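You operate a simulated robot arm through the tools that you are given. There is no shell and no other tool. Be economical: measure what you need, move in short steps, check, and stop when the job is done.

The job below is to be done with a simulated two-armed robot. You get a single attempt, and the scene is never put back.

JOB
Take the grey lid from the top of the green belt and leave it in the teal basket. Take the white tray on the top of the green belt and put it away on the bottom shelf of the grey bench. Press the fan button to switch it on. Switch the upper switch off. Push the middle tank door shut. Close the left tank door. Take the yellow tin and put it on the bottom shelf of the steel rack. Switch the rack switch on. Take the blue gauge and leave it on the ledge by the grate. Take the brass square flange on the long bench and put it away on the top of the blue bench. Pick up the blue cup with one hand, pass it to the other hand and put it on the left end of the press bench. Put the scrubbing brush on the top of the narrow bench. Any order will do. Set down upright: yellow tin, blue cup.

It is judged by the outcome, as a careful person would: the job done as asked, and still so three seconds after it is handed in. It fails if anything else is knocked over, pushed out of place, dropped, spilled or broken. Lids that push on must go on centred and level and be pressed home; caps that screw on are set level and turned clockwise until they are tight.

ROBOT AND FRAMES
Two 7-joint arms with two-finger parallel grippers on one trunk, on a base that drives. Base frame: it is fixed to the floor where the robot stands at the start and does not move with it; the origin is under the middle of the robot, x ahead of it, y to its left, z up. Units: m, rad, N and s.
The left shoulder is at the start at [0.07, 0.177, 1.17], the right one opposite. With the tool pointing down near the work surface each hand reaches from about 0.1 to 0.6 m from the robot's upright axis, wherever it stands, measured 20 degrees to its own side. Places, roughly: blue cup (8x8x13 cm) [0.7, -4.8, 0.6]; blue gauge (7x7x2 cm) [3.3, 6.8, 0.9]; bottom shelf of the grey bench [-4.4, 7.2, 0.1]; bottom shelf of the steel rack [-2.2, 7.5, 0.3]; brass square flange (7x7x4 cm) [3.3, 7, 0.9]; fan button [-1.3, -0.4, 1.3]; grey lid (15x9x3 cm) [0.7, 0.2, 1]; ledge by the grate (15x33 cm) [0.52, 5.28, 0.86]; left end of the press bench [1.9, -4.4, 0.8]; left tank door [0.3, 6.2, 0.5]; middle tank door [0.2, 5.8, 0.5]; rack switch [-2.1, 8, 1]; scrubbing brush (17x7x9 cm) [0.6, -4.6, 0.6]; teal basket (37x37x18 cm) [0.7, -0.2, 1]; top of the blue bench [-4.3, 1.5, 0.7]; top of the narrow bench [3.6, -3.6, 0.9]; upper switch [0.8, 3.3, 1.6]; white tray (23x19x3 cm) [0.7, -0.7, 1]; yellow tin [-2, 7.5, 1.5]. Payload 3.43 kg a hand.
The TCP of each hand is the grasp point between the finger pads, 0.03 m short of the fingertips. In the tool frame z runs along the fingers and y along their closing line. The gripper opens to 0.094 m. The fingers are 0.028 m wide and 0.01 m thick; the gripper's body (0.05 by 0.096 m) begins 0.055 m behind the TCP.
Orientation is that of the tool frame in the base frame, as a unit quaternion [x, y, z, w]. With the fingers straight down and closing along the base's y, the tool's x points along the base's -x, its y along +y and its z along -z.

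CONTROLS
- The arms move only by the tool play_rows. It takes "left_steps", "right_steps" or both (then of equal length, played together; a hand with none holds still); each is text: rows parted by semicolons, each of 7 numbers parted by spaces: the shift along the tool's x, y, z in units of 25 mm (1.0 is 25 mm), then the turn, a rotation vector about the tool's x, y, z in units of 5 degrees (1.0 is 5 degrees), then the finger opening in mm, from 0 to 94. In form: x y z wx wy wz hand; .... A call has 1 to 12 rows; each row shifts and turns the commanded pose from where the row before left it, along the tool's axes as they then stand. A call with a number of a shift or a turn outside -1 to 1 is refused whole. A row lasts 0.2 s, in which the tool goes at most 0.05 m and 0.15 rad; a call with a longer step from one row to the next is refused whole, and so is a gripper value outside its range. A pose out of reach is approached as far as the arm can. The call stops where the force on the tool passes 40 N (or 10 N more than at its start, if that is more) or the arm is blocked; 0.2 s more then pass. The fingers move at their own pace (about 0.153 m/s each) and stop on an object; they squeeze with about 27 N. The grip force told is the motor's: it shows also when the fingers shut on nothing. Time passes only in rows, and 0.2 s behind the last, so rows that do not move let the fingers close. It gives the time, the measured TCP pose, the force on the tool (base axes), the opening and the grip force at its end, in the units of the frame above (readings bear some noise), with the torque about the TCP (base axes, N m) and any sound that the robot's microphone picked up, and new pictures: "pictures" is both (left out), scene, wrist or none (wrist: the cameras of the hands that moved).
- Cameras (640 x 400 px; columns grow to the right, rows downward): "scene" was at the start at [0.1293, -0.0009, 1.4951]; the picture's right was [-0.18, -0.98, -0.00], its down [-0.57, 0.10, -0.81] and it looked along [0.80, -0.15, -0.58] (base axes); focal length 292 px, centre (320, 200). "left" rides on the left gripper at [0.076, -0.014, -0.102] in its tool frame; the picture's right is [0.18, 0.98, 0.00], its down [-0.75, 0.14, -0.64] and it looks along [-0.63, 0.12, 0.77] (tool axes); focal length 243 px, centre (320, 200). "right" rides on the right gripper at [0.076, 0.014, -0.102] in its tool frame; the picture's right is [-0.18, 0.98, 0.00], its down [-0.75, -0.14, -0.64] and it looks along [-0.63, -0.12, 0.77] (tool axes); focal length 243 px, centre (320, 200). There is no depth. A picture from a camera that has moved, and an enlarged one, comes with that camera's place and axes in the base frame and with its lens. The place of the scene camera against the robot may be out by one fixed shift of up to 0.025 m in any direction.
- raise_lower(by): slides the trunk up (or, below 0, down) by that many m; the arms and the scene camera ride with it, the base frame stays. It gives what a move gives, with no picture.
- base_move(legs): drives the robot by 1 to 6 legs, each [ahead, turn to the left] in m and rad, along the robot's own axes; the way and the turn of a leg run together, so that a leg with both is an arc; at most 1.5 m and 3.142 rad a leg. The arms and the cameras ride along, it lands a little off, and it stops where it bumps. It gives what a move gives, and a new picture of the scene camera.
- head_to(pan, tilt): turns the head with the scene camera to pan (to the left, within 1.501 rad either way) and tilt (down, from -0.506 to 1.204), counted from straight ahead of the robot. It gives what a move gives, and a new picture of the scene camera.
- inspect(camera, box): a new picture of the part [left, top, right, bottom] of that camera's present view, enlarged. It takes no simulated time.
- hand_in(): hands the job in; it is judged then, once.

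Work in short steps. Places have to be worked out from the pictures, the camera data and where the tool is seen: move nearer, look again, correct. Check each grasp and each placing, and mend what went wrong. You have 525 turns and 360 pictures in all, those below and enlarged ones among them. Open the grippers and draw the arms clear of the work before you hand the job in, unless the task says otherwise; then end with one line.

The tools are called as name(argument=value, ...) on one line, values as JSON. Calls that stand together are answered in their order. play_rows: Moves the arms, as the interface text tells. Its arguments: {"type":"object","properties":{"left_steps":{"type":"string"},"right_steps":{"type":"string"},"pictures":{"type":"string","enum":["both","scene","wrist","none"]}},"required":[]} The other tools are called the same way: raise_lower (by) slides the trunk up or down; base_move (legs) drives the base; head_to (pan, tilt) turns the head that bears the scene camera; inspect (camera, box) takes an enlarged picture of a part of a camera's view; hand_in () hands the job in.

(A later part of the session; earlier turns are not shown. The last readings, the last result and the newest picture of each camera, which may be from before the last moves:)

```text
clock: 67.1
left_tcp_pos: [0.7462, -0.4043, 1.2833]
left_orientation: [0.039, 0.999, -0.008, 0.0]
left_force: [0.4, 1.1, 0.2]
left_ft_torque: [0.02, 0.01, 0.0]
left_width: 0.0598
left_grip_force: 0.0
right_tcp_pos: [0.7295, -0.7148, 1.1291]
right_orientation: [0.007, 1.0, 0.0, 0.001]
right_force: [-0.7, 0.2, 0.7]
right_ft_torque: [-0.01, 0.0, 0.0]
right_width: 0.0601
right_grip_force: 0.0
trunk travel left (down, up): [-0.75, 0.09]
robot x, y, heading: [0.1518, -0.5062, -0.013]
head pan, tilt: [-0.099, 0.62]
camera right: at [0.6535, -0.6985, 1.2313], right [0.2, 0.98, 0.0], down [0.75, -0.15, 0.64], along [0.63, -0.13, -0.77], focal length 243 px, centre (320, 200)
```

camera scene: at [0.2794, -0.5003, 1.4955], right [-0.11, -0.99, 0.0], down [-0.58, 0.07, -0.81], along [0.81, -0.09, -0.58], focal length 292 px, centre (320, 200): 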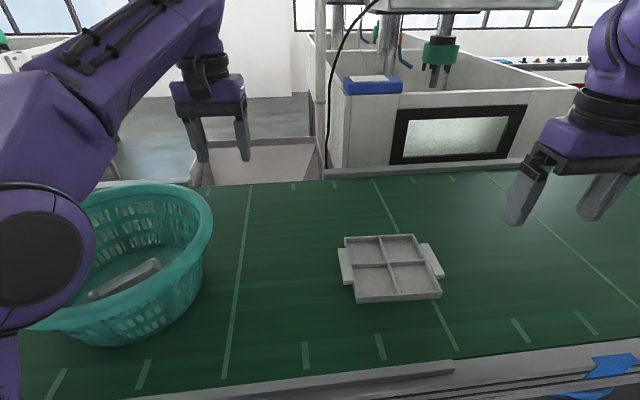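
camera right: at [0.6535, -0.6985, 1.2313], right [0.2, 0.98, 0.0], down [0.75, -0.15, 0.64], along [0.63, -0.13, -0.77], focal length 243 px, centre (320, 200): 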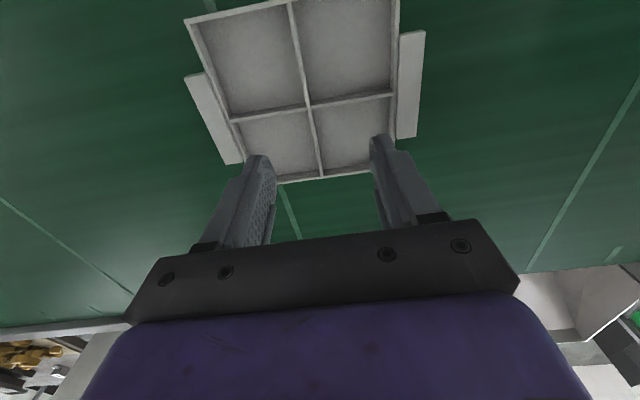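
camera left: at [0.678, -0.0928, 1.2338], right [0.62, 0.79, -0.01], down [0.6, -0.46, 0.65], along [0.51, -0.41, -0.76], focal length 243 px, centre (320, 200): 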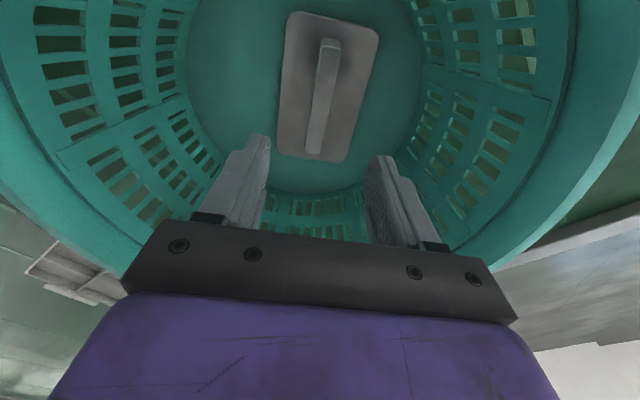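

The divider runs at y≈-0.727 with ~3° clockwise tilt. I correct and descend onto it.

play_rows(right_steps="-0.3 -0.5 1 0 0 0.6 50;0 0 1 0 0 0 40;0 0 1 0 0 0 40;0 0 1 0 0 0 40;0 0 1 0 0 0 40;0 0 0 0 0 0 40", pictures="wrist")

```text
clock: 68.5
left_tcp_pos: [0.7466, -0.4043, 1.2822]
left_orientation: [0.039, 0.999, -0.009, 0.001]
left_force: [-0.5, -0.2, 0.0]
left_ft_torque: [0.03, 0.0, -0.02]
left_width: 0.06
left_grip_force: 0.0
right_tcp_pos: [0.7379, -0.7287, 1.0059]
right_orientation: [0.033, 0.999, -0.001, 0.001]
right_force: [-0.3, 0.7, -0.1]
right_ft_torque: [-0.02, 0.0, 0.01]
right_width: 0.0399
right_grip_force: 0.1
trunk travel left (down, up): [-0.75, 0.09]
robot x, y, heading: [0.1498, -0.5056, -0.012]
head pan, tilt: [-0.099, 0.62]
camera right: at [0.6623, -0.7084, 1.1076], right [0.25, 0.97, 0.0], down [0.74, -0.19, 0.64], along [0.62, -0.16, -0.77], focal length 243 px, centre (320, 200)
```

right: 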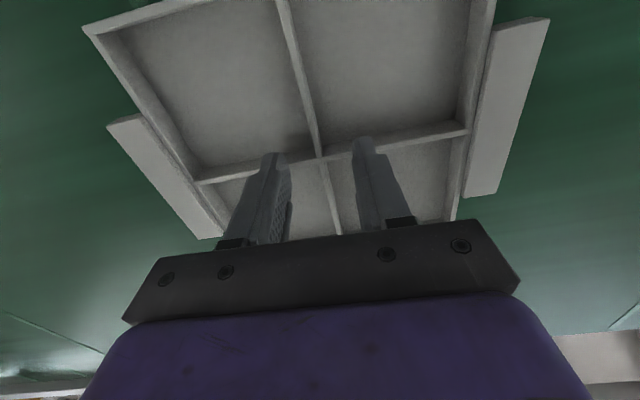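

The fingers straddle the long divider but sit over the cross divider. I shift 28 mm towards the robot, lower to the tray floor and close.

play_rows(right_steps="0 0 -0.4 0 0 0 40;0.6 0 0 0 0 0 40;0.6 0 0 0 0 0 40;0 0 0.5 0 0 0 40;0 0 0.3 0 0 0 40;0 0 0.2 0 0 0 40", pictures="wrist")

```text
clock: 69.9
left_tcp_pos: [0.7482, -0.4057, 1.2829]
left_orientation: [0.039, 0.999, -0.009, 0.001]
left_force: [0.1, -0.7, 1.1]
left_ft_torque: [0.0, 0.01, -0.01]
left_width: 0.0599
left_grip_force: 0.1
right_tcp_pos: [0.7083, -0.7268, 0.9886]
right_orientation: [0.033, 0.999, 0.0, 0.001]
right_force: [-0.2, 0.1, -0.1]
right_ft_torque: [-0.01, -0.03, -0.05]
right_width: 0.04
right_grip_force: 0.1
trunk travel left (down, up): [-0.75, 0.09]
robot x, y, heading: [0.151, -0.5038, -0.011]
head pan, tilt: [-0.099, 0.62]
camera right: at [0.633, -0.7061, 1.0916], right [0.25, 0.97, 0.0], down [0.74, -0.19, 0.64], along [0.62, -0.16, -0.77], focal length 243 px, centre (320, 200)
```

right: 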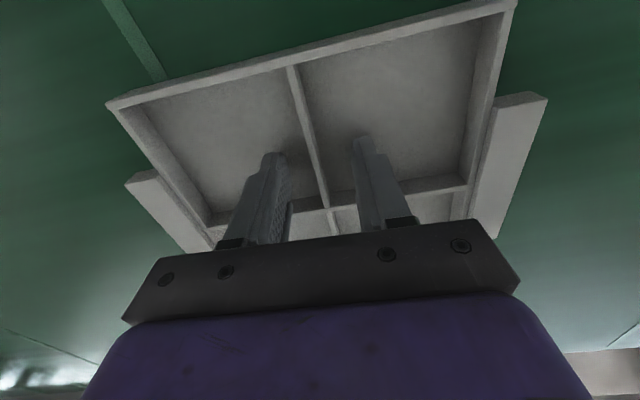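

No contact yet. I lower 5 mm more, close, and lift slightly.

play_rows(right_steps="0 0 0.2 0 0 0 40;0 0 0 0 0 0 0;0 0 0 0 0 0 0;0 0 0 0 0 0 0;0 0 -0.5 0 0 0 0;0 0 -0.5 0 0 0 0;0 0 -1 0 0 0 0", pictures="wrist")

```text
clock: 71.5
left_tcp_pos: [0.7473, -0.4052, 1.2835]
left_orientation: [0.04, 0.999, -0.008, 0.001]
left_force: [0.1, -0.2, -0.5]
left_ft_torque: [-0.03, 0.0, 0.0]
left_width: 0.06
left_grip_force: 0.1
right_tcp_pos: [0.708, -0.7268, 1.0346]
right_orientation: [0.034, 0.999, -0.002, -0.001]
right_force: [-0.4, 0.5, -2.5]
right_ft_torque: [0.01, 0.04, -0.01]
right_width: 0.0037
right_grip_force: 27.0
trunk travel left (down, up): [-0.75, 0.09]
robot x, y, heading: [0.1465, -0.505, -0.016]
head pan, tilt: [-0.099, 0.62]
camera right: at [0.6319, -0.7059, 1.1365], right [0.25, 0.97, 0.0], down [0.74, -0.19, 0.64], along [0.62, -0.16, -0.77], focal length 243 px, centre (320, 200)
```

right: 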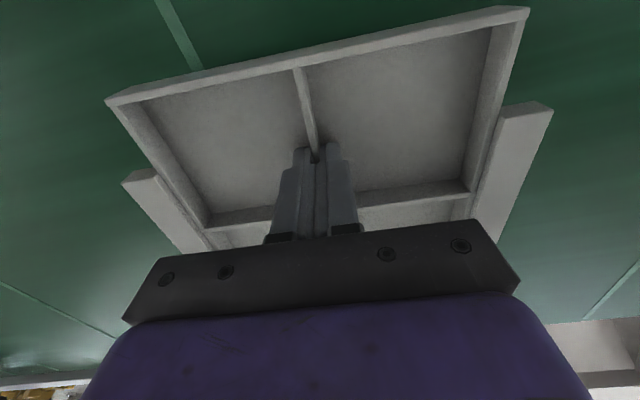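

The tray is held (~0.25 kg). I lift it and draw both hands back nearer the body for travel.

play_rows(right_steps="0 0 -1 0 0 0 0;0 0 -1 0 0 0 0;0 0 -1 0 0 0 0;0.5 0 -1 0 0 0 0;1 0 -1 0 0 0 0;1 0 -1 0 0 0 0;1 0 -0.5 0 0 0 0;1 0 0 0 0 0 0;1 0 0 0 0 0 0", left_steps="0 0 0 0 0 0 60;0 0 0 0 0 0 60;1 0.3 0 0 0 0 40;1 0.3 0 0 0 0 20;1 0.3 0 0 0 0 0;1 0.3 0 0 0 0 0;1 0.3 0 0 0 0 0;1 0.3 0 0 0 0 0;1 0.3 0 0 0 0 0", pictures="none")

base_move(legs=[[-0.22, 0], [0, -1.5]])

```text
clock: 73.5
left_tcp_pos: [0.5743, -0.3373, 1.2817]
left_orientation: [0.039, 0.999, -0.008, 0.003]
left_force: [0.0, 0.1, 0.7]
left_ft_torque: [-0.05, -0.04, -0.01]
left_width: 0.0001
left_grip_force: 27.0
right_tcp_pos: [0.5688, -0.7134, 1.1986]
right_orientation: [0.033, 0.999, -0.001, 0.002]
right_force: [-0.5, -0.3, -1.4]
right_ft_torque: [-0.06, 0.07, -0.01]
right_width: 0.004
right_grip_force: 27.1
trunk travel left (down, up): [-0.75, 0.09]
robot x, y, heading: [0.1528, -0.5088, -0.014]
head pan, tilt: [-0.099, 0.62]
```

```text
clock: 78.8
left_tcp_pos: [0.1258, -0.9159, 1.2818]
left_orientation: [0.712, 0.703, -0.007, -0.006]
left_force: [-0.6, -0.1, 0.3]
left_ft_torque: [0.0, 0.0, 0.01]
left_width: 0.0
left_grip_force: 26.8
right_tcp_pos: [-0.2504, -0.9351, 1.197]
right_orientation: [0.707, 0.707, -0.001, 0.0]
right_force: [0.0, 0.2, -1.3]
right_ft_torque: [0.06, 0.0, -0.01]
right_width: 0.0034
right_grip_force: 26.9
trunk travel left (down, up): [-0.75, 0.09]
robot x, y, heading: [-0.0716, -0.5014, -1.517]
head pan, tilt: [-0.099, 0.62]
camera scene: at [-0.0769, -0.6248, 1.4952], right [-1.0, 0.05, 0.0], down [0.03, 0.58, -0.81], along [-0.04, -0.81, -0.58], focal length 292 px, centre (320, 200)
```

scene: 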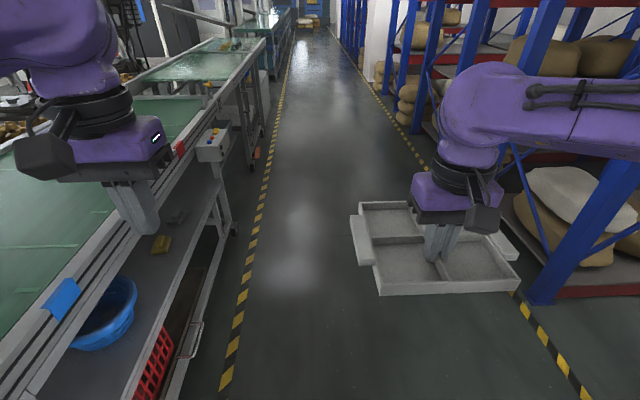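

The aisle is open toward -y. I look to the robot's right, where the fan button should be.

head_to(pan=-1.5, tilt=0.3)

```text
clock: 80.3
left_tcp_pos: [0.1249, -0.9158, 1.2813]
left_orientation: [0.711, 0.703, -0.007, -0.005]
left_force: [0.2, 0.0, 0.2]
left_ft_torque: [0.02, 0.03, 0.03]
left_width: 0.0
left_grip_force: 27.7
right_tcp_pos: [-0.2507, -0.9342, 1.1974]
right_orientation: [0.708, 0.706, -0.001, 0.0]
right_force: [0.4, 0.4, -1.7]
right_ft_torque: [0.04, 0.0, -0.01]
right_width: 0.0034
right_grip_force: 27.0
trunk travel left (down, up): [-0.75, 0.09]
robot x, y, heading: [-0.0702, -0.5033, -1.516]
head pan, tilt: [-1.499, 0.3]
camera scene: at [-0.1656, -0.5489, 1.5244], right [-0.13, 0.99, 0.0], down [0.29, 0.04, -0.96], along [-0.95, -0.12, -0.3], focal length 292 px, centre (320, 200)
```

scene: 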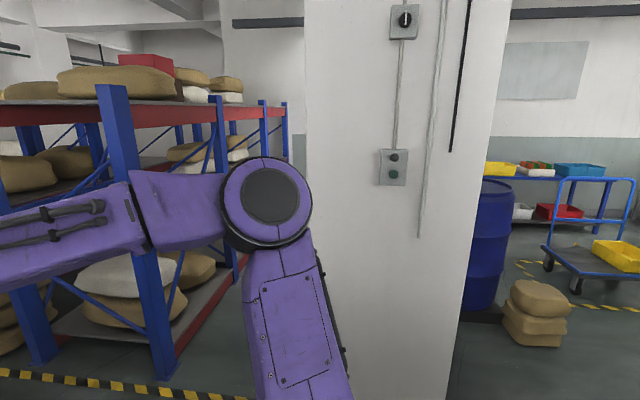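

A pillar carries a rotary switch box above and a two-button box below. I enlarge it.

inspect(camera="scene", box=[340, 0, 460, 200])

inspect(camera="scene", box=[368, 140, 418, 195])

```text
2.00 times, centred on (400, 100) of scene
camera zoom: at [-0.1656, -0.5489, 1.5244], right [-0.13, 0.99, 0.0], down [0.29, 0.04, -0.96], along [-0.95, -0.12, -0.3], focal length 585 px, centre (160, 400)
```

zoom: 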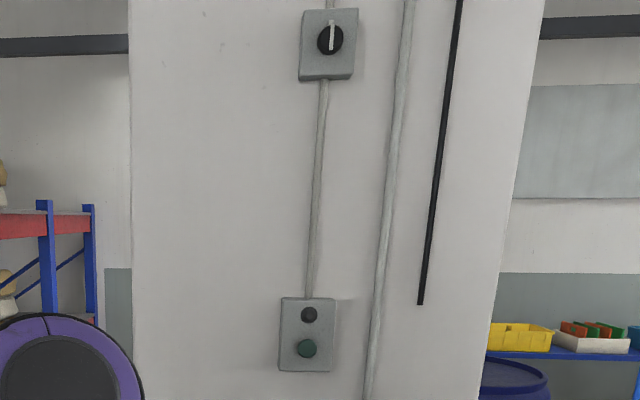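

```text
7.27 times, centred on (393, 168) of scene
camera zoom: at [-0.1656, -0.5489, 1.5244], right [-0.13, 0.99, 0.0], down [0.29, 0.04, -0.96], along [-0.95, -0.12, -0.3], focal length 2126 px, centre (-211, 436)
```

zoom: 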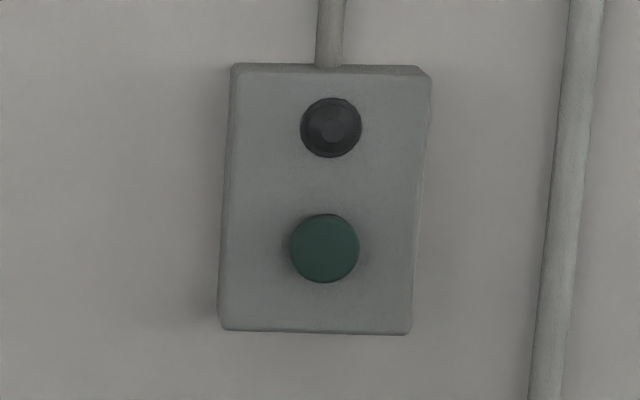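

The green mushroom button is at about (-1.3, -0.407, 1.283); the dark one above with a ring looks like a pilot lamp. I back up to line up with it and turn to face the pillar, then pitch the left hand forward.

base_move(legs=[[-0.2, 0], [0, -1.62], [0.2, 0]])

play_rows(left_steps="0 0 0 0 -1 0 0;0 0 0 0 -1 0 0;0 0 0 0 -1 0 0;0 0 0 0 -1 0 0;0 0 0 0 -1 0 0;0 0 0 0 -1 0 0;0 0 0 0 -1 0 0;0 0 0 0 -1 0 0;0 0 0 0 -1 0 0;0 0 0 0 -1 0 0;0 0 0 0 -1 0 0;0 0 0 0 -1 0 0", pictures="none")

head_to(pan=0, tilt=0.3)

```text
clock: 87.1
left_tcp_pos: [-0.7029, -0.4562, 1.2818]
left_orientation: [0.999, -0.047, -0.002, -0.01]
left_force: [0.8, 0.5, 0.4]
left_ft_torque: [0.0, 0.0, -0.01]
left_width: 0.0002
left_grip_force: 26.7
right_tcp_pos: [-0.6911, -0.0795, 1.1976]
right_orientation: [0.999, -0.04, -0.002, 0.0]
right_force: [0.6, 0.9, -2.2]
right_ft_torque: [0.02, -0.06, -0.04]
right_width: 0.0037
right_grip_force: 27.1
trunk travel left (down, up): [-0.75, 0.09]
robot x, y, heading: [-0.2771, -0.2952, 3.115]
head pan, tilt: [-1.499, 0.3]
camera scene: at [-0.3368, -0.1866, 1.5245], right [1.0, 0.04, 0.0], down [0.01, -0.3, -0.96], along [-0.04, 0.95, -0.3], focal length 292 px, centre (320, 200)
```

scene: 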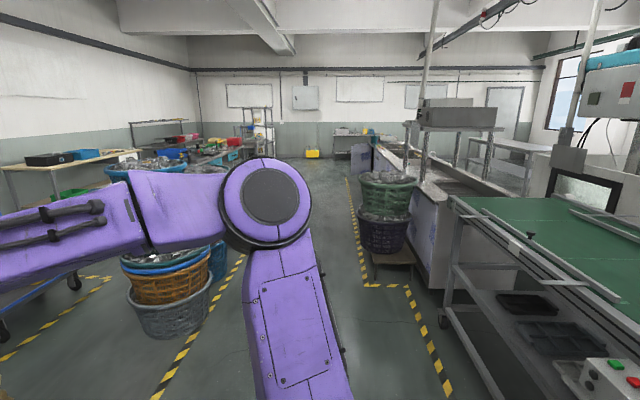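

```text
clock: 89.7
left_tcp_pos: [-0.7057, -0.4556, 1.2813]
left_orientation: [0.864, -0.035, -0.5, -0.031]
left_force: [0.5, 0.2, -1.0]
left_ft_torque: [0.0, 0.02, 0.0]
left_width: 0.0
left_grip_force: 26.7
right_tcp_pos: [-0.6942, -0.0802, 1.1975]
right_orientation: [0.999, -0.04, -0.001, -0.002]
right_force: [0.0, 0.6, -2.2]
right_ft_torque: [-0.01, -0.09, -0.02]
right_width: 0.0035
right_grip_force: 27.6
trunk travel left (down, up): [-0.75, 0.09]
robot x, y, heading: [-0.2805, -0.294, 3.118]
head pan, tilt: [-1.499, 0.3]
```

```text
clock: 91.3
left_tcp_pos: [-0.7072, -0.4555, 1.2823]
left_orientation: [0.865, -0.035, -0.499, -0.03]
left_force: [0.4, 0.3, -0.3]
left_ft_torque: [0.02, -0.01, -0.04]
left_width: 0.0002
left_grip_force: 26.9
right_tcp_pos: [-0.6945, -0.0808, 1.1957]
right_orientation: [0.999, -0.04, -0.001, -0.001]
right_force: [-0.3, 0.1, -2.4]
right_ft_torque: [-0.01, -0.06, 0.0]
right_width: 0.0036
right_grip_force: 26.7
trunk travel left (down, up): [-0.75, 0.09]
robot x, y, heading: [-0.2793, -0.2962, 3.117]
head pan, tilt: [0.0, 0.3]
camera scene: at [-0.4285, -0.2773, 1.5244], right [0.03, 1.0, 0.0], down [0.3, -0.01, -0.96], along [-0.95, 0.03, -0.3], focal length 292 px, centre (320, 200)
```

scene: 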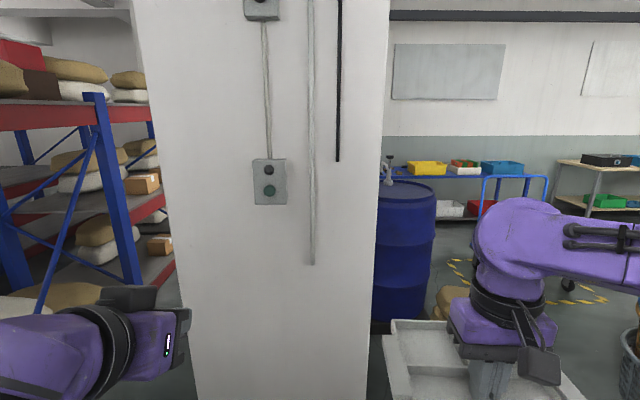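

Triangulated button: (-1.298, -0.408, 1.282). I finish pitching the left hand to horizontal and drive ahead 0.25 m.

play_rows(left_steps="0 0 0 0 -1 0 0;0 0 0 0 -1 0 0;0 0 0 0 -1 0 0;0 0 0 0 -1 0 0;0 0 0 0 -1 0 0;0 0 0 0 -1 0 0;0 0 0 0 0 0 0", pictures="none")

base_move(legs=[[0.25, 0]])

```text
clock: 92.9
left_tcp_pos: [-0.7396, -0.4414, 1.3099]
left_orientation: [-0.706, 0.026, 0.707, 0.04]
left_force: [0.8, 0.1, 0.1]
left_ft_torque: [0.0, 0.01, 0.02]
left_width: 0.0
left_grip_force: 27.3
left hand out of reach, approached as far as the arm can: row 3, 4, 5, 6
right_tcp_pos: [-0.6941, -0.0795, 1.1973]
right_orientation: [0.999, -0.04, -0.001, 0.0]
right_force: [0.6, 0.1, -2.4]
right_ft_torque: [-0.05, -0.08, -0.01]
right_width: 0.0037
right_grip_force: 27.3
trunk travel left (down, up): [-0.75, 0.09]
robot x, y, heading: [-0.2753, -0.298, 3.114]
head pan, tilt: [0.0, 0.3]
```

```text
clock: 94.8
left_tcp_pos: [-0.9901, -0.4339, 1.3098]
left_orientation: [-0.706, 0.027, 0.707, 0.04]
left_force: [0.3, 0.0, 0.4]
left_ft_torque: [0.03, 0.0, -0.01]
left_width: 0.0002
left_grip_force: 27.3
right_tcp_pos: [-0.9432, -0.0721, 1.1977]
right_orientation: [0.999, -0.041, -0.001, 0.0]
right_force: [0.5, -0.2, -2.1]
right_ft_torque: [0.0, -0.05, -0.03]
right_width: 0.0036
right_grip_force: 27.1
trunk travel left (down, up): [-0.75, 0.09]
robot x, y, heading: [-0.53, -0.2911, 3.116]
head pan, tilt: [0.0, 0.3]
camera scene: at [-0.6783, -0.2704, 1.5245], right [0.03, 1.0, 0.0], down [0.29, -0.01, -0.96], along [-0.96, 0.03, -0.29], focal length 292 px, centre (320, 200)
```

scene: 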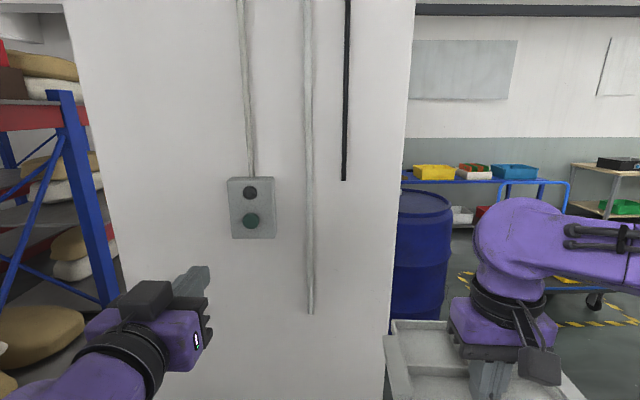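

The hand now points forward. I lower it 28 mm and extend 0.2 m toward the button, then look.

play_rows(left_steps="0.3 0 1 0 0 0 0;0.3 0 1 0 0 0 0;0.3 0 1 0 0 0 0;0.23 0 1 0 0 0 0;0 0 1 0 0 0 0;0 0 1 0 0 0 0;0 0 1 0 0 0 0;0 0 1 0 0 0 0;0 0 0 0 0 0 0", pictures="both")

```text
clock: 96.8
left_tcp_pos: [-1.19, -0.4159, 1.2816]
left_orientation: [-0.706, 0.027, 0.706, 0.04]
left_force: [-0.5, 0.4, 0.0]
left_ft_torque: [0.02, 0.01, 0.0]
left_width: 0.0
left_grip_force: 26.9
right_tcp_pos: [-0.944, -0.0728, 1.1981]
right_orientation: [0.999, -0.041, -0.001, -0.001]
right_force: [0.2, 0.3, -2.3]
right_ft_torque: [-0.04, -0.11, 0.01]
right_width: 0.0036
right_grip_force: 27.1
trunk travel left (down, up): [-0.75, 0.09]
robot x, y, heading: [-0.5285, -0.2922, 3.112]
head pan, tilt: [0.0, 0.3]
camera scene: at [-0.6791, -0.2704, 1.5244], right [0.03, 1.0, 0.0], down [0.3, -0.01, -0.96], along [-0.95, 0.03, -0.3], focal length 292 px, centre (320, 200)
camera left: at [-1.0852, -0.4099, 1.205], right [-0.09, -0.98, -0.2], down [0.63, -0.21, 0.75], along [-0.77, -0.06, 0.63], focal length 243 px, centre (320, 200)
```

scene: 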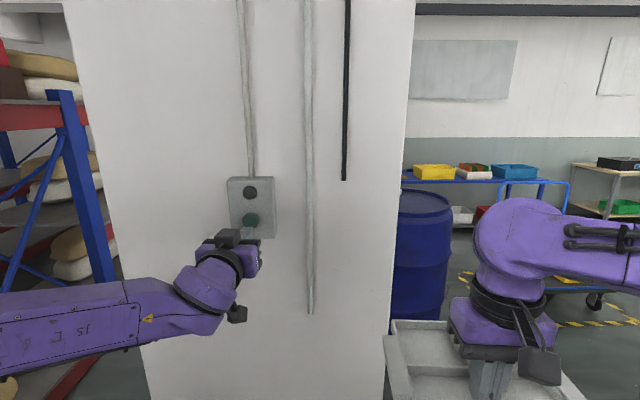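
left: 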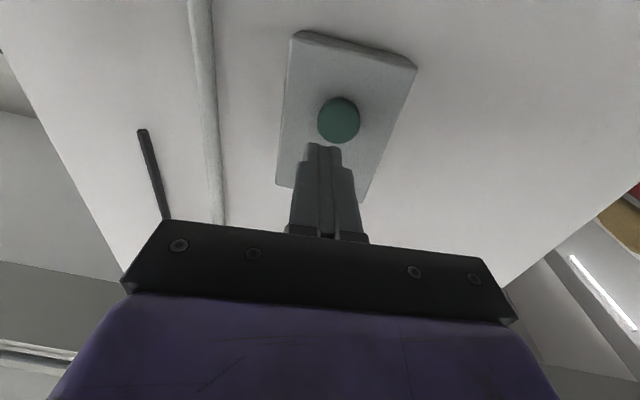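

The wrist camera puts the button at y≈-0.423, z≈1.28. I shift 16 mm and advance in small steps until it presses.

play_rows(left_steps="0 0.65 0.6 0 0 0 0;0 0 0.6 0 0 0 0;0 0 0.4 0 0 0 0;0 0 0.3 0 0 0 0;0 0 0.3 0 0 0 0;0 0 0.2 0 0 0 0;0 0 0.2 0 0 0 0;0 0 0.2 0 0 0 0;0 0 0.2 0 0 0 0", pictures="both")

```text
clock: 99.0
left_tcp_pos: [-1.2559, -0.4264, 1.2837]
left_orientation: [0.707, -0.027, -0.706, -0.039]
left_force: [28.0, -6.6, -5.0]
left_ft_torque: [0.01, -0.22, 0.24]
left_width: 0.0
left_grip_force: 26.9
right_tcp_pos: [-0.9363, -0.0745, 1.1999]
right_orientation: [0.999, -0.04, -0.004, -0.001]
right_force: [-0.8, 0.5, -2.5]
right_ft_torque: [-0.02, -0.05, -0.01]
right_width: 0.0034
right_grip_force: 26.9
trunk travel left (down, up): [-0.75, 0.09]
robot x, y, heading: [-0.5295, -0.2904, 3.116]
head pan, tilt: [0.0, 0.3]
heard: click
stopped in row 9 (left hand): the force on the tool passed its limit at 42 N (the readings are from after the stop); the commanded pose is now the measured one
camera scene: at [-0.6697, -0.2731, 1.5255], right [0.02, 1.0, 0.0], down [0.29, -0.01, -0.96], along [-0.96, 0.02, -0.29], focal length 292 px, centre (320, 200)
camera left: at [-1.1514, -0.4202, 1.2064], right [-0.09, -0.97, -0.2], down [0.62, -0.22, 0.75], along [-0.78, -0.06, 0.63], focal length 243 px, centre (320, 200)
```

scene: 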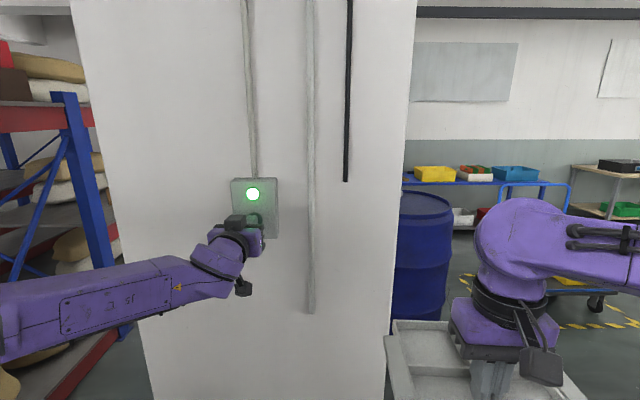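
left: 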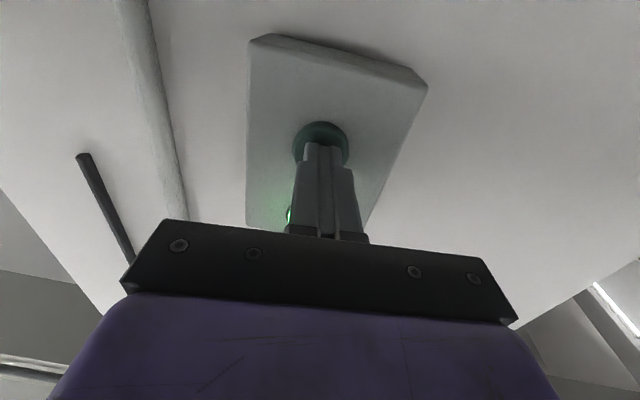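

Click heard and the lamp is lit: the fan is on. I draw the left hand back, reverse a little, and turn to face +y along the aisle.

play_rows(left_steps="0 0 -1 0 0 0 0;0 0 -1 0 0 0 0;0 0 -1 0 0 0 0;0 0 -1 0 0 0 0;0 0 -1 0 0 0 0;0 0 -1 0 0 0 0;0 0 -1 0 0 0 0;0 0 -1 0 0 0 0;0 0 -1 0 0 0 0;0 0 -1 0 0 0 0", pictures="none")

base_move(legs=[[-0.1, 0], [0, -1.546]])

```text
clock: 101.2
left_tcp_pos: [-1.0152, -0.4486, 1.2804]
left_orientation: [0.708, -0.027, -0.704, -0.04]
left_force: [-0.6, -0.2, -0.3]
left_ft_torque: [0.01, -0.03, 0.0]
left_width: 0.0
left_grip_force: 27.1
right_tcp_pos: [-0.9434, -0.0727, 1.1974]
right_orientation: [0.999, -0.041, -0.001, -0.001]
right_force: [0.2, -0.2, -1.6]
right_ft_torque: [0.01, -0.04, -0.01]
right_width: 0.0036
right_grip_force: 26.9
trunk travel left (down, up): [-0.75, 0.09]
robot x, y, heading: [-0.5285, -0.2904, 3.116]
head pan, tilt: [0.0, 0.3]
```

```text
clock: 106.2
left_tcp_pos: [-0.582, 0.1964, 1.2802]
left_orientation: [-0.48, 0.521, 0.47, 0.527]
left_force: [-0.1, -0.4, -0.6]
left_ft_torque: [-0.01, -0.02, 0.03]
left_width: 0.0
left_grip_force: 26.6
right_tcp_pos: [-0.2068, 0.123, 1.1972]
right_orientation: [-0.677, 0.736, 0.0, 0.001]
right_force: [-1.3, -0.7, -1.4]
right_ft_torque: [-0.1, 0.04, -0.01]
right_width: 0.0035
right_grip_force: 27.2
trunk travel left (down, up): [-0.75, 0.09]
robot x, y, heading: [-0.4274, -0.293, 1.538]
head pan, tilt: [0.0, 0.3]
camera scene: at [-0.4294, -0.1333, 1.5244], right [1.0, -0.03, 0.0], down [-0.01, -0.3, -0.96], along [0.03, 0.95, -0.3], focal length 292 px, centre (320, 200)
```

scene: 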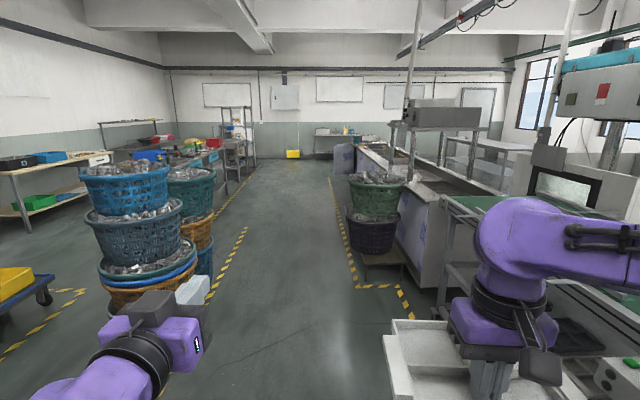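

The aisle ahead is clear along x≈-0.55. I drive about 3.9 m up it and look again.

base_move(legs=[[0, 0.07], [1.3, 0], [1.3, 0], [1.3, 0]])

```text
clock: 125.4
left_tcp_pos: [-0.7655, 4.0888, 1.2789]
left_orientation: [-0.494, 0.508, 0.483, 0.514]
left_force: [0.5, -0.9, 0.2]
left_ft_torque: [-0.02, -0.01, 0.02]
left_width: 0.0001
left_grip_force: 27.2
right_tcp_pos: [-0.3897, 4.0366, 1.1974]
right_orientation: [-0.696, 0.718, 0.0, 0.002]
right_force: [0.4, 0.2, -2.1]
right_ft_torque: [-0.1, -0.02, -0.05]
right_width: 0.0037
right_grip_force: 27.3
trunk travel left (down, up): [-0.75, 0.09]
robot x, y, heading: [-0.5873, 3.6107, 1.598]
head pan, tilt: [0.0, 0.3]
camera scene: at [-0.5949, 3.7681, 1.5244], right [1.0, 0.02, 0.0], down [0.01, -0.3, -0.96], along [-0.02, 0.95, -0.3], focal length 292 px, centre (320, 200)
```

scene: 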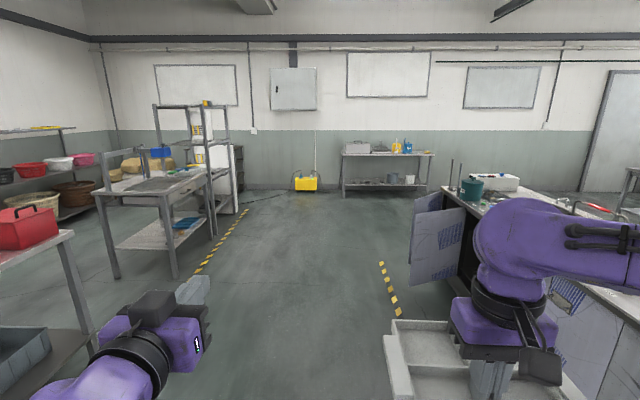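

I see the open tank doors on the right, the steel rack beyond a bench on the left. I look further left for the grey bench.

head_to(pan=0.8, tilt=0.25)

inspect(camera="scene", box=[320, 80, 640, 280])

```text
clock: 126.6
left_tcp_pos: [-0.7676, 4.0894, 1.2796]
left_orientation: [-0.495, 0.508, 0.483, 0.514]
left_force: [0.5, -0.8, 0.3]
left_ft_torque: [0.03, -0.03, 0.0]
left_width: 0.0
left_grip_force: 27.3
right_tcp_pos: [-0.3886, 4.0348, 1.1973]
right_orientation: [-0.696, 0.718, 0.0, 0.002]
right_force: [0.9, -0.2, -2.2]
right_ft_torque: [-0.04, 0.03, 0.02]
right_width: 0.0037
right_grip_force: 26.7
trunk travel left (down, up): [-0.75, 0.09]
robot x, y, heading: [-0.5825, 3.6111, 1.593]
head pan, tilt: [0.799, 0.25]
camera scene: at [-0.6611, 3.7385, 1.5291], right [0.68, 0.73, 0.0], down [0.18, -0.17, -0.97], along [-0.71, 0.66, -0.25], focal length 292 px, centre (320, 200)
```

scene: 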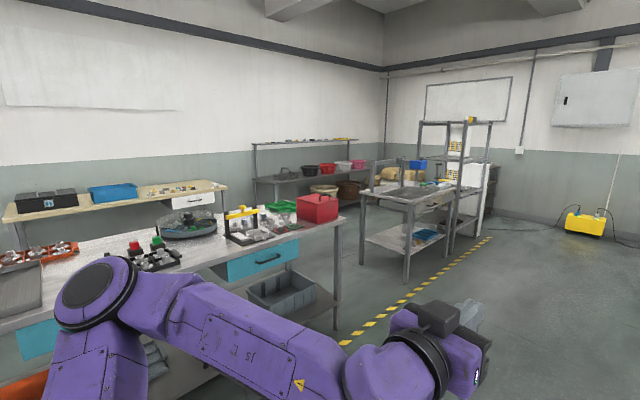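

```text
2.00 times, centred on (480, 180) of scene
camera zoom: at [-0.6611, 3.7385, 1.5291], right [0.68, 0.73, 0.0], down [0.18, -0.17, -0.97], along [-0.71, 0.66, -0.25], focal length 585 px, centre (0, 240)
```

zoom: 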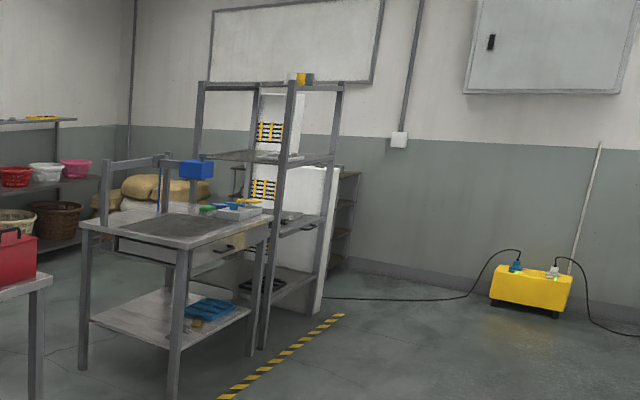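

The grey bench is the unit by the far-left wall with baskets on its lower shelf. I go through the ~0.9 m gap at y≈5.62 between the red-toolbox bench and the steel bench.

base_move(legs=[[1.0, 0], [1.0, 0], [0, 1.555]])

head_to(pan=0, tilt=0.45)

```text
clock: 140.4
left_tcp_pos: [-1.1127, 5.4393, 1.28]
left_orientation: [0.709, -0.016, -0.705, -0.029]
left_force: [-0.6, -0.2, -0.2]
left_ft_torque: [-0.02, 0.03, 0.03]
left_width: 0.0001
left_grip_force: 26.6
right_tcp_pos: [-1.0533, 5.8155, 1.1972]
right_orientation: [1.0, -0.025, -0.001, -0.002]
right_force: [-0.3, -0.2, -1.5]
right_ft_torque: [0.02, -0.07, -0.02]
right_width: 0.0037
right_grip_force: 26.9
trunk travel left (down, up): [-0.75, 0.09]
robot x, y, heading: [-0.6295, 5.6128, -3.135]
head pan, tilt: [0.799, 0.25]
camera scene: at [-0.753, 5.5605, 1.5291], right [-0.72, 0.69, 0.0], down [0.17, 0.18, -0.97], along [-0.67, -0.7, -0.25], focal length 292 px, centre (320, 200)
```

scene: 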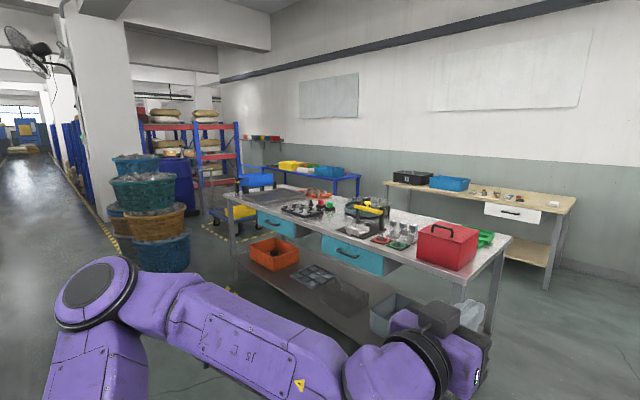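

```text
clock: 141.5
left_tcp_pos: [-1.1136, 5.4394, 1.2793]
left_orientation: [0.708, -0.016, -0.705, -0.028]
left_force: [0.1, -0.1, 0.5]
left_ft_torque: [0.01, 0.01, 0.02]
left_width: 0.0
left_grip_force: 26.4
right_tcp_pos: [-1.0535, 5.8162, 1.1972]
right_orientation: [1.0, -0.024, -0.001, -0.001]
right_force: [0.3, -0.6, -2.3]
right_ft_torque: [-0.02, -0.06, -0.05]
right_width: 0.0036
right_grip_force: 27.4
trunk travel left (down, up): [-0.75, 0.09]
robot x, y, heading: [-0.6314, 5.612, -3.134]
head pan, tilt: [0.0, 0.45]
camera scene: at [-0.7802, 5.6272, 1.5104], right [-0.01, 1.0, 0.0], down [0.44, 0.0, -0.9], along [-0.9, -0.01, -0.44], focal length 292 px, centre (320, 200)
```

scene: 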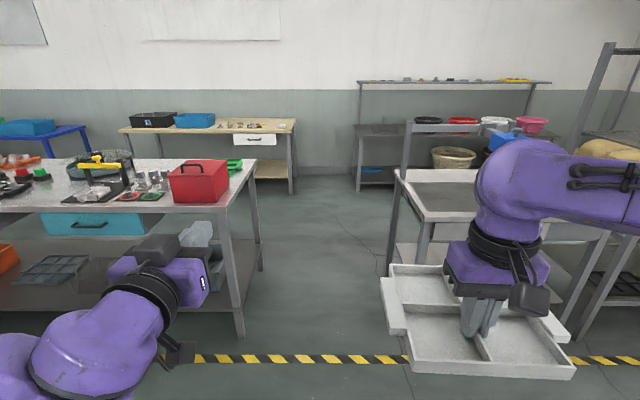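

The gap spans y≈5.13 to 6.12 and I'm centred at 5.61. I drive through 2.6 m.

base_move(legs=[[1.3, -0.01], [1.3, 0]])

head_to(pan=-0.8, tilt=0.5)

```text
clock: 154.1
left_tcp_pos: [-3.6996, 5.4632, 1.2798]
left_orientation: [0.708, -0.024, -0.705, -0.035]
left_force: [0.9, 0.1, -0.3]
left_ft_torque: [0.0, 0.02, -0.02]
left_width: 0.0
left_grip_force: 27.5
right_tcp_pos: [-3.6325, 5.8388, 1.1966]
right_orientation: [0.999, -0.035, -0.001, 0.0]
right_force: [0.0, 0.3, -1.8]
right_ft_torque: [-0.04, -0.04, 0.01]
right_width: 0.0039
right_grip_force: 26.4
trunk travel left (down, up): [-0.75, 0.09]
robot x, y, heading: [-3.2157, 5.6277, 3.126]
head pan, tilt: [0.0, 0.45]
camera scene: at [-3.3632, 5.6441, 1.5105], right [0.01, 1.0, 0.0], down [0.44, -0.01, -0.9], along [-0.9, 0.01, -0.44], focal length 292 px, centre (320, 200)
```

scene: 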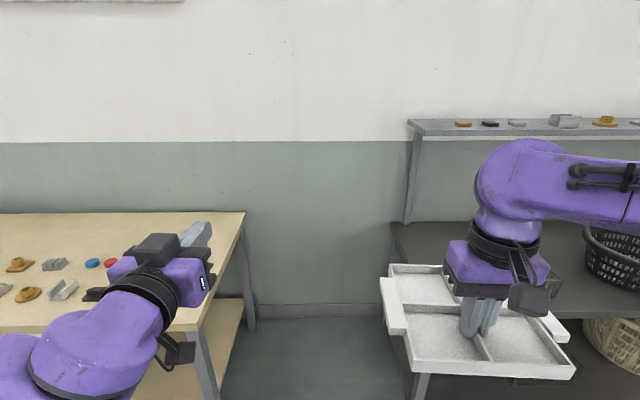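

```text
clock: 155.2
left_tcp_pos: [-3.7001, 5.4639, 1.2805]
left_orientation: [0.708, -0.024, -0.705, -0.036]
left_force: [-0.3, 0.2, -0.1]
left_ft_torque: [-0.01, -0.02, 0.01]
left_width: 0.0001
left_grip_force: 27.0
right_tcp_pos: [-3.6326, 5.8394, 1.1969]
right_orientation: [0.999, -0.035, 0.0, -0.001]
right_force: [0.1, 0.8, -2.9]
right_ft_torque: [0.01, -0.02, 0.02]
right_width: 0.0037
right_grip_force: 26.9
trunk travel left (down, up): [-0.75, 0.09]
robot x, y, heading: [-3.2167, 5.6275, 3.13]
head pan, tilt: [-0.799, 0.499]
camera scene: at [-3.3341, 5.7088, 1.506], right [0.73, 0.69, 0.0], down [0.33, -0.35, -0.88], along [-0.6, 0.64, -0.48], focal length 292 px, centre (320, 200)
```

scene: 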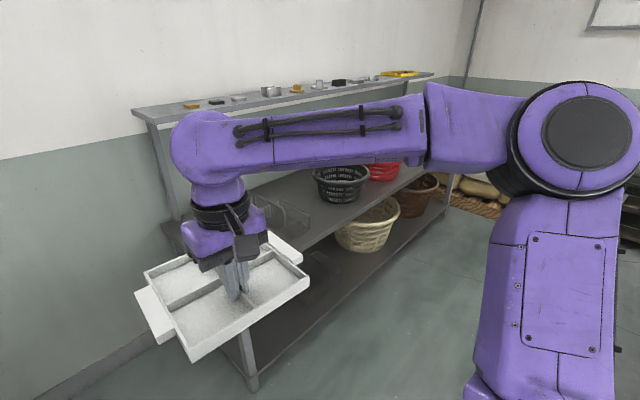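

The bottom shelf's left half (y≈6.1–7.0) is free; the bench front is at x≈-4.14. I move up to y≈6.58 and face the bench.

base_move(legs=[[0, -1.555], [0.95, 0], [0, 1.555]])

head_to(pan=0.1, tilt=0.75)

```text
clock: 167.9
left_tcp_pos: [-3.669, 6.4385, 1.2793]
left_orientation: [0.708, -0.037, -0.704, -0.049]
left_force: [0.1, -0.8, 0.5]
left_ft_torque: [-0.02, 0.01, 0.0]
left_width: 0.0
left_grip_force: 27.0
right_tcp_pos: [-3.5879, 6.8125, 1.1987]
right_orientation: [0.999, -0.052, -0.001, -0.001]
right_force: [-0.3, 0.7, -1.8]
right_ft_torque: [0.0, -0.08, -0.01]
right_width: 0.0037
right_grip_force: 26.9
trunk travel left (down, up): [-0.75, 0.09]
robot x, y, heading: [-3.1805, 6.5855, 3.088]
head pan, tilt: [-0.799, 0.499]
camera scene: at [-3.2944, 6.6711, 1.506], right [0.75, 0.66, 0.0], down [0.32, -0.36, -0.88], along [-0.58, 0.66, -0.48], focal length 292 px, centre (320, 200)
```

scene: 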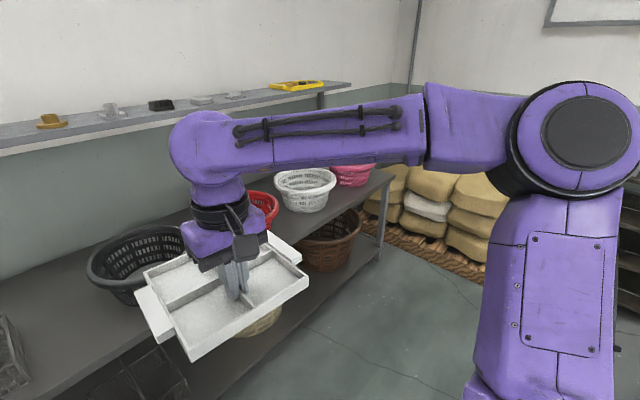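

```text
clock: 169.1
left_tcp_pos: [-3.6685, 6.4386, 1.28]
left_orientation: [0.708, -0.036, -0.704, -0.049]
left_force: [0.1, 0.1, 0.1]
left_ft_torque: [0.0, -0.01, -0.03]
left_width: 0.0002
left_grip_force: 26.9
right_tcp_pos: [-3.5873, 6.8113, 1.1969]
right_orientation: [0.999, -0.052, -0.001, 0.0]
right_force: [0.4, 0.1, -1.8]
right_ft_torque: [0.0, -0.05, -0.02]
right_width: 0.0035
right_grip_force: 27.0
trunk travel left (down, up): [-0.75, 0.09]
robot x, y, heading: [-3.177, 6.5862, 3.094]
head pan, tilt: [0.099, 0.75]
camera scene: at [-3.3171, 6.5987, 1.484], right [-0.05, 1.0, 0.0], down [0.68, 0.03, -0.73], along [-0.73, -0.04, -0.68], focal length 292 px, centre (320, 200)
```

scene: 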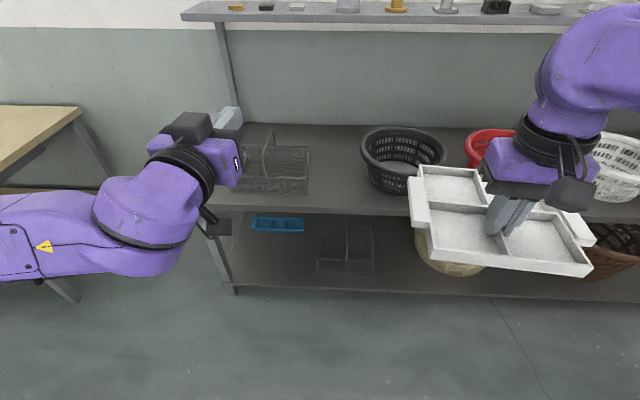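

The table top is at z≈0.73, bottom shelf ≈0.12, with a blue tray and dark bin on the shelf; free spot near (-4.27, 6.33). I lower the trunk fully and look under.

raise_lower(by=-0.7)

head_to(pan=0.15, tilt=0.45)

```text
refused: -0.7 is not a number from -0.4 to 0.4
```

```text
clock: 169.9
left_tcp_pos: [-3.6677, 6.4391, 1.2813]
left_orientation: [0.708, -0.036, -0.704, -0.048]
left_force: [0.0, -0.1, -0.1]
left_ft_torque: [0.01, -0.03, -0.02]
left_width: 0.0001
left_grip_force: 27.2
right_tcp_pos: [-3.5883, 6.8125, 1.1974]
right_orientation: [0.999, -0.053, -0.001, -0.001]
right_force: [1.2, -0.3, -1.9]
right_ft_torque: [-0.02, -0.03, -0.01]
right_width: 0.0036
right_grip_force: 26.7
trunk travel left (down, up): [-0.75, 0.09]
robot x, y, heading: [-3.1779, 6.584, 3.092]
head pan, tilt: [0.15, 0.45]
camera scene: at [-3.3257, 6.5936, 1.5104], right [-0.1, 0.99, 0.0], down [0.43, 0.04, -0.9], along [-0.9, -0.09, -0.44], focal length 292 px, centre (320, 200)
```

scene: 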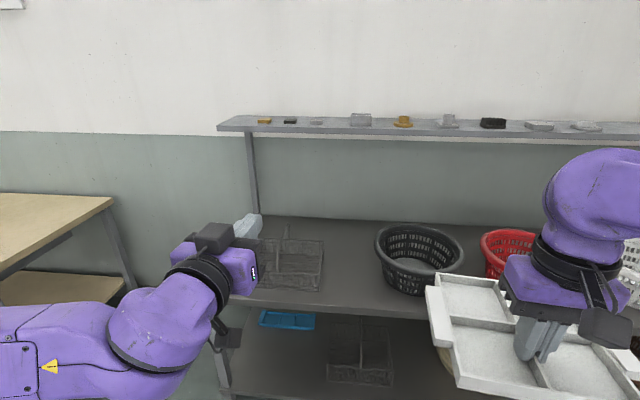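

Limit is 0.4 per call; I lower in two steps.

raise_lower(by=-0.4)

raise_lower(by=-0.34)

head_to(pan=0.1, tilt=0.5)

```text
clock: 173.7
left_tcp_pos: [-3.667, 6.4392, 0.8799]
left_orientation: [0.708, -0.036, -0.704, -0.047]
left_force: [-0.1, 0.5, -0.4]
left_ft_torque: [-0.03, 0.01, 0.04]
left_width: 0.0002
left_grip_force: 27.0
right_tcp_pos: [-3.5873, 6.812, 0.7969]
right_orientation: [0.999, -0.053, -0.001, -0.001]
right_force: [0.5, 0.3, -2.1]
right_ft_torque: [-0.02, -0.06, -0.03]
right_width: 0.0034
right_grip_force: 27.0
trunk travel left (down, up): [-0.35, 0.49]
robot x, y, heading: [-3.1775, 6.5882, 3.091]
head pan, tilt: [0.15, 0.45]
```

```text
clock: 177.1
left_tcp_pos: [-3.668, 6.4396, 0.54]
left_orientation: [0.708, -0.036, -0.704, -0.048]
left_force: [-0.3, -0.7, -0.3]
left_ft_torque: [0.0, -0.02, 0.0]
left_width: 0.0
left_grip_force: 27.0
right_tcp_pos: [-3.5874, 6.8115, 0.4564]
right_orientation: [0.999, -0.053, -0.001, -0.001]
right_force: [0.4, 0.1, -2.3]
right_ft_torque: [-0.06, -0.03, 0.01]
right_width: 0.004
right_grip_force: 27.3
trunk travel left (down, up): [-0.01, 0.83]
robot x, y, heading: [-3.1765, 6.5869, 3.088]
head pan, tilt: [0.15, 0.45]
```

```text
clock: 177.7
left_tcp_pos: [-3.667, 6.4394, 0.5399]
left_orientation: [0.708, -0.035, -0.704, -0.047]
left_force: [-0.5, 0.6, 0.4]
left_ft_torque: [0.0, 0.01, -0.02]
left_width: 0.0
left_grip_force: 27.3
right_tcp_pos: [-3.5873, 6.812, 0.4563]
right_orientation: [0.999, -0.052, -0.001, -0.001]
right_force: [-0.2, 0.6, -2.0]
right_ft_torque: [0.02, -0.06, -0.02]
right_width: 0.0035
right_grip_force: 26.9
trunk travel left (down, up): [-0.01, 0.83]
robot x, y, heading: [-3.1754, 6.5828, 3.092]
head pan, tilt: [0.099, 0.499]
camera scene: at [-3.325, 6.5982, 0.766], right [-0.05, 1.0, 0.0], down [0.48, 0.02, -0.88], along [-0.88, -0.04, -0.48], focal length 292 px, centre (320, 200)
```

scene: 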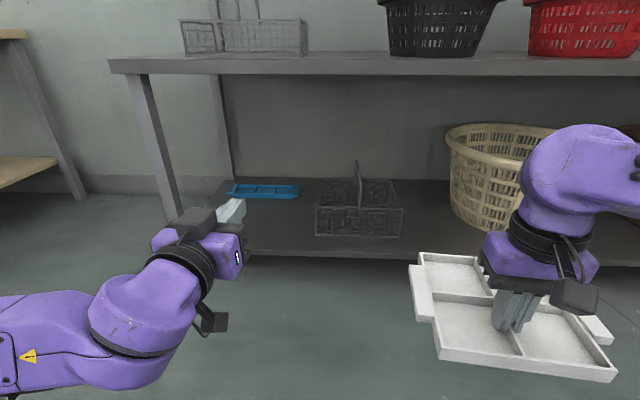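

Free area on the shelf: x -4.10…-4.44, y 6.1…6.53, shelf z≈0.15. I tuck the left hand back, straighten the tray, and sidestep to y≈6.19.

play_rows(left_steps="0 0 -1 0 0 0 0;0 0 -1 0 0 0 0;0 0 -1 0 0 0 0;0 0 -1 0 0 0 0;0 0 -1 0 0 0 0;0 0 -1 0 0 0 0;0 0 -1 0 0 0 0;0 0 -1 0 0 0 0", right_steps="0 0 0 0 0 -0.6 0;0 0 0 0 0 -0.6 0;0 0 0 0 0 0 0;0 0 0 0 0 0 0;0 0 0 0 0 0 0;0 0 0 0 0 0 0;0 0 0 0 0 0 0;0 0 0 0 0 0 0", pictures="none")

base_move(legs=[[0, 1.0], [0.48, 0], [0, -0.95]])

```text
clock: 179.5
left_tcp_pos: [-3.564, 6.4644, 0.6312]
left_orientation: [0.708, -0.036, -0.703, -0.048]
left_force: [-0.2, -0.3, 0.7]
left_ft_torque: [0.03, -0.02, 0.02]
left_width: 0.0
left_grip_force: 27.1
left hand out of reach, approached as far as the arm can: row 1, 2, 3, 4, 5, 6, 7, 8
right_tcp_pos: [-3.5868, 6.8115, 0.4575]
right_orientation: [1.0, 0.0, -0.001, -0.001]
right_force: [0.6, -0.1, -1.7]
right_ft_torque: [0.02, -0.09, 0.02]
right_width: 0.0036
right_grip_force: 27.8
trunk travel left (down, up): [-0.01, 0.83]
robot x, y, heading: [-3.1779, 6.5835, 3.092]
head pan, tilt: [0.099, 0.499]
```

```text
clock: 187.3
left_tcp_pos: [-3.8394, 6.0687, 0.6298]
left_orientation: [0.709, -0.026, -0.704, -0.037]
left_force: [-0.3, -0.2, 0.1]
left_ft_torque: [0.01, 0.0, -0.02]
left_width: 0.0
left_grip_force: 27.4
right_tcp_pos: [-3.8731, 6.4129, 0.4574]
right_orientation: [1.0, 0.015, -0.001, -0.002]
right_force: [0.6, 0.1, -2.7]
right_ft_torque: [0.02, -0.09, 0.02]
right_width: 0.0038
right_grip_force: 27.1
trunk travel left (down, up): [-0.01, 0.83]
robot x, y, heading: [-3.4594, 6.2029, 3.125]
head pan, tilt: [0.099, 0.499]
camera scene: at [-3.6044, 6.2087, 0.766], right [-0.08, 1.0, 0.0], down [0.48, 0.04, -0.88], along [-0.88, -0.07, -0.48], focal length 292 px, centre (320, 200)
```

scene: 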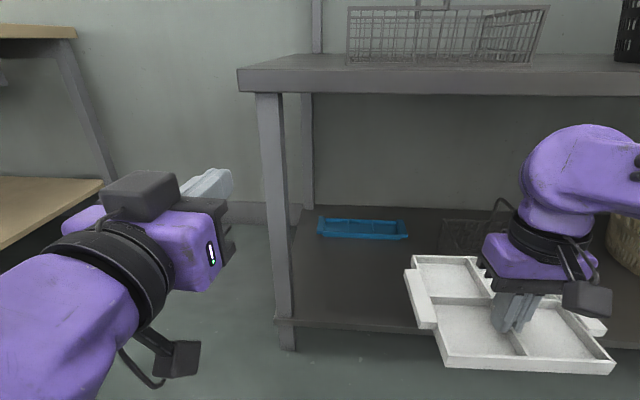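

The left hand would come close to the bench's front leg, so I shift it outward to the left by 0.2 m before driving closer.

play_rows(left_steps="0 1 0 0 0 0 0;0 1 0 0 0 0 0;0 1 0 0 0 0 0;0 1 0 0 0 0 0;0 1 0 0 0 0 0;0 1 0 0 0 0 0;0 1 0 0 0 0 0;0 1 0 0 0 0 0", pictures="scene")

```text
clock: 189.1
left_tcp_pos: [-3.8651, 5.8729, 0.6403]
left_orientation: [0.709, -0.026, -0.704, -0.038]
left_force: [0.2, -0.1, -0.6]
left_ft_torque: [0.01, -0.01, 0.01]
left_width: 0.0001
left_grip_force: 26.8
left hand out of reach, approached as far as the arm can: row 1, 2, 3
right_tcp_pos: [-3.8739, 6.4132, 0.4565]
right_orientation: [1.0, 0.015, -0.001, 0.0]
right_force: [-0.2, 0.4, -2.2]
right_ft_torque: [0.0, -0.08, 0.0]
right_width: 0.0037
right_grip_force: 26.8
trunk travel left (down, up): [-0.01, 0.83]
robot x, y, heading: [-3.4534, 6.2015, 3.123]
head pan, tilt: [0.099, 0.499]
camera scene: at [-3.6044, 6.2087, 0.766], right [-0.08, 1.0, 0.0], down [0.48, 0.04, -0.88], along [-0.88, -0.07, -0.48], focal length 292 px, centre (320, 200)
```

scene: 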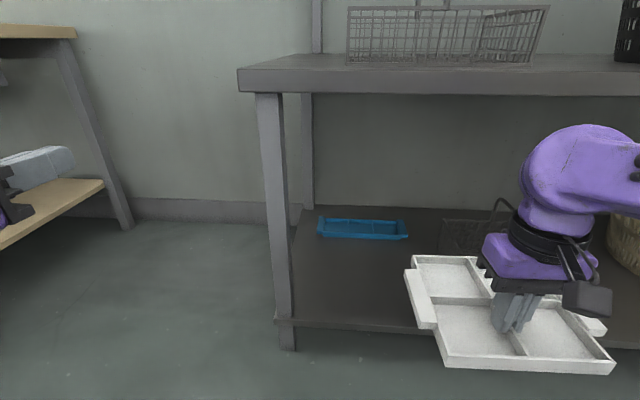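

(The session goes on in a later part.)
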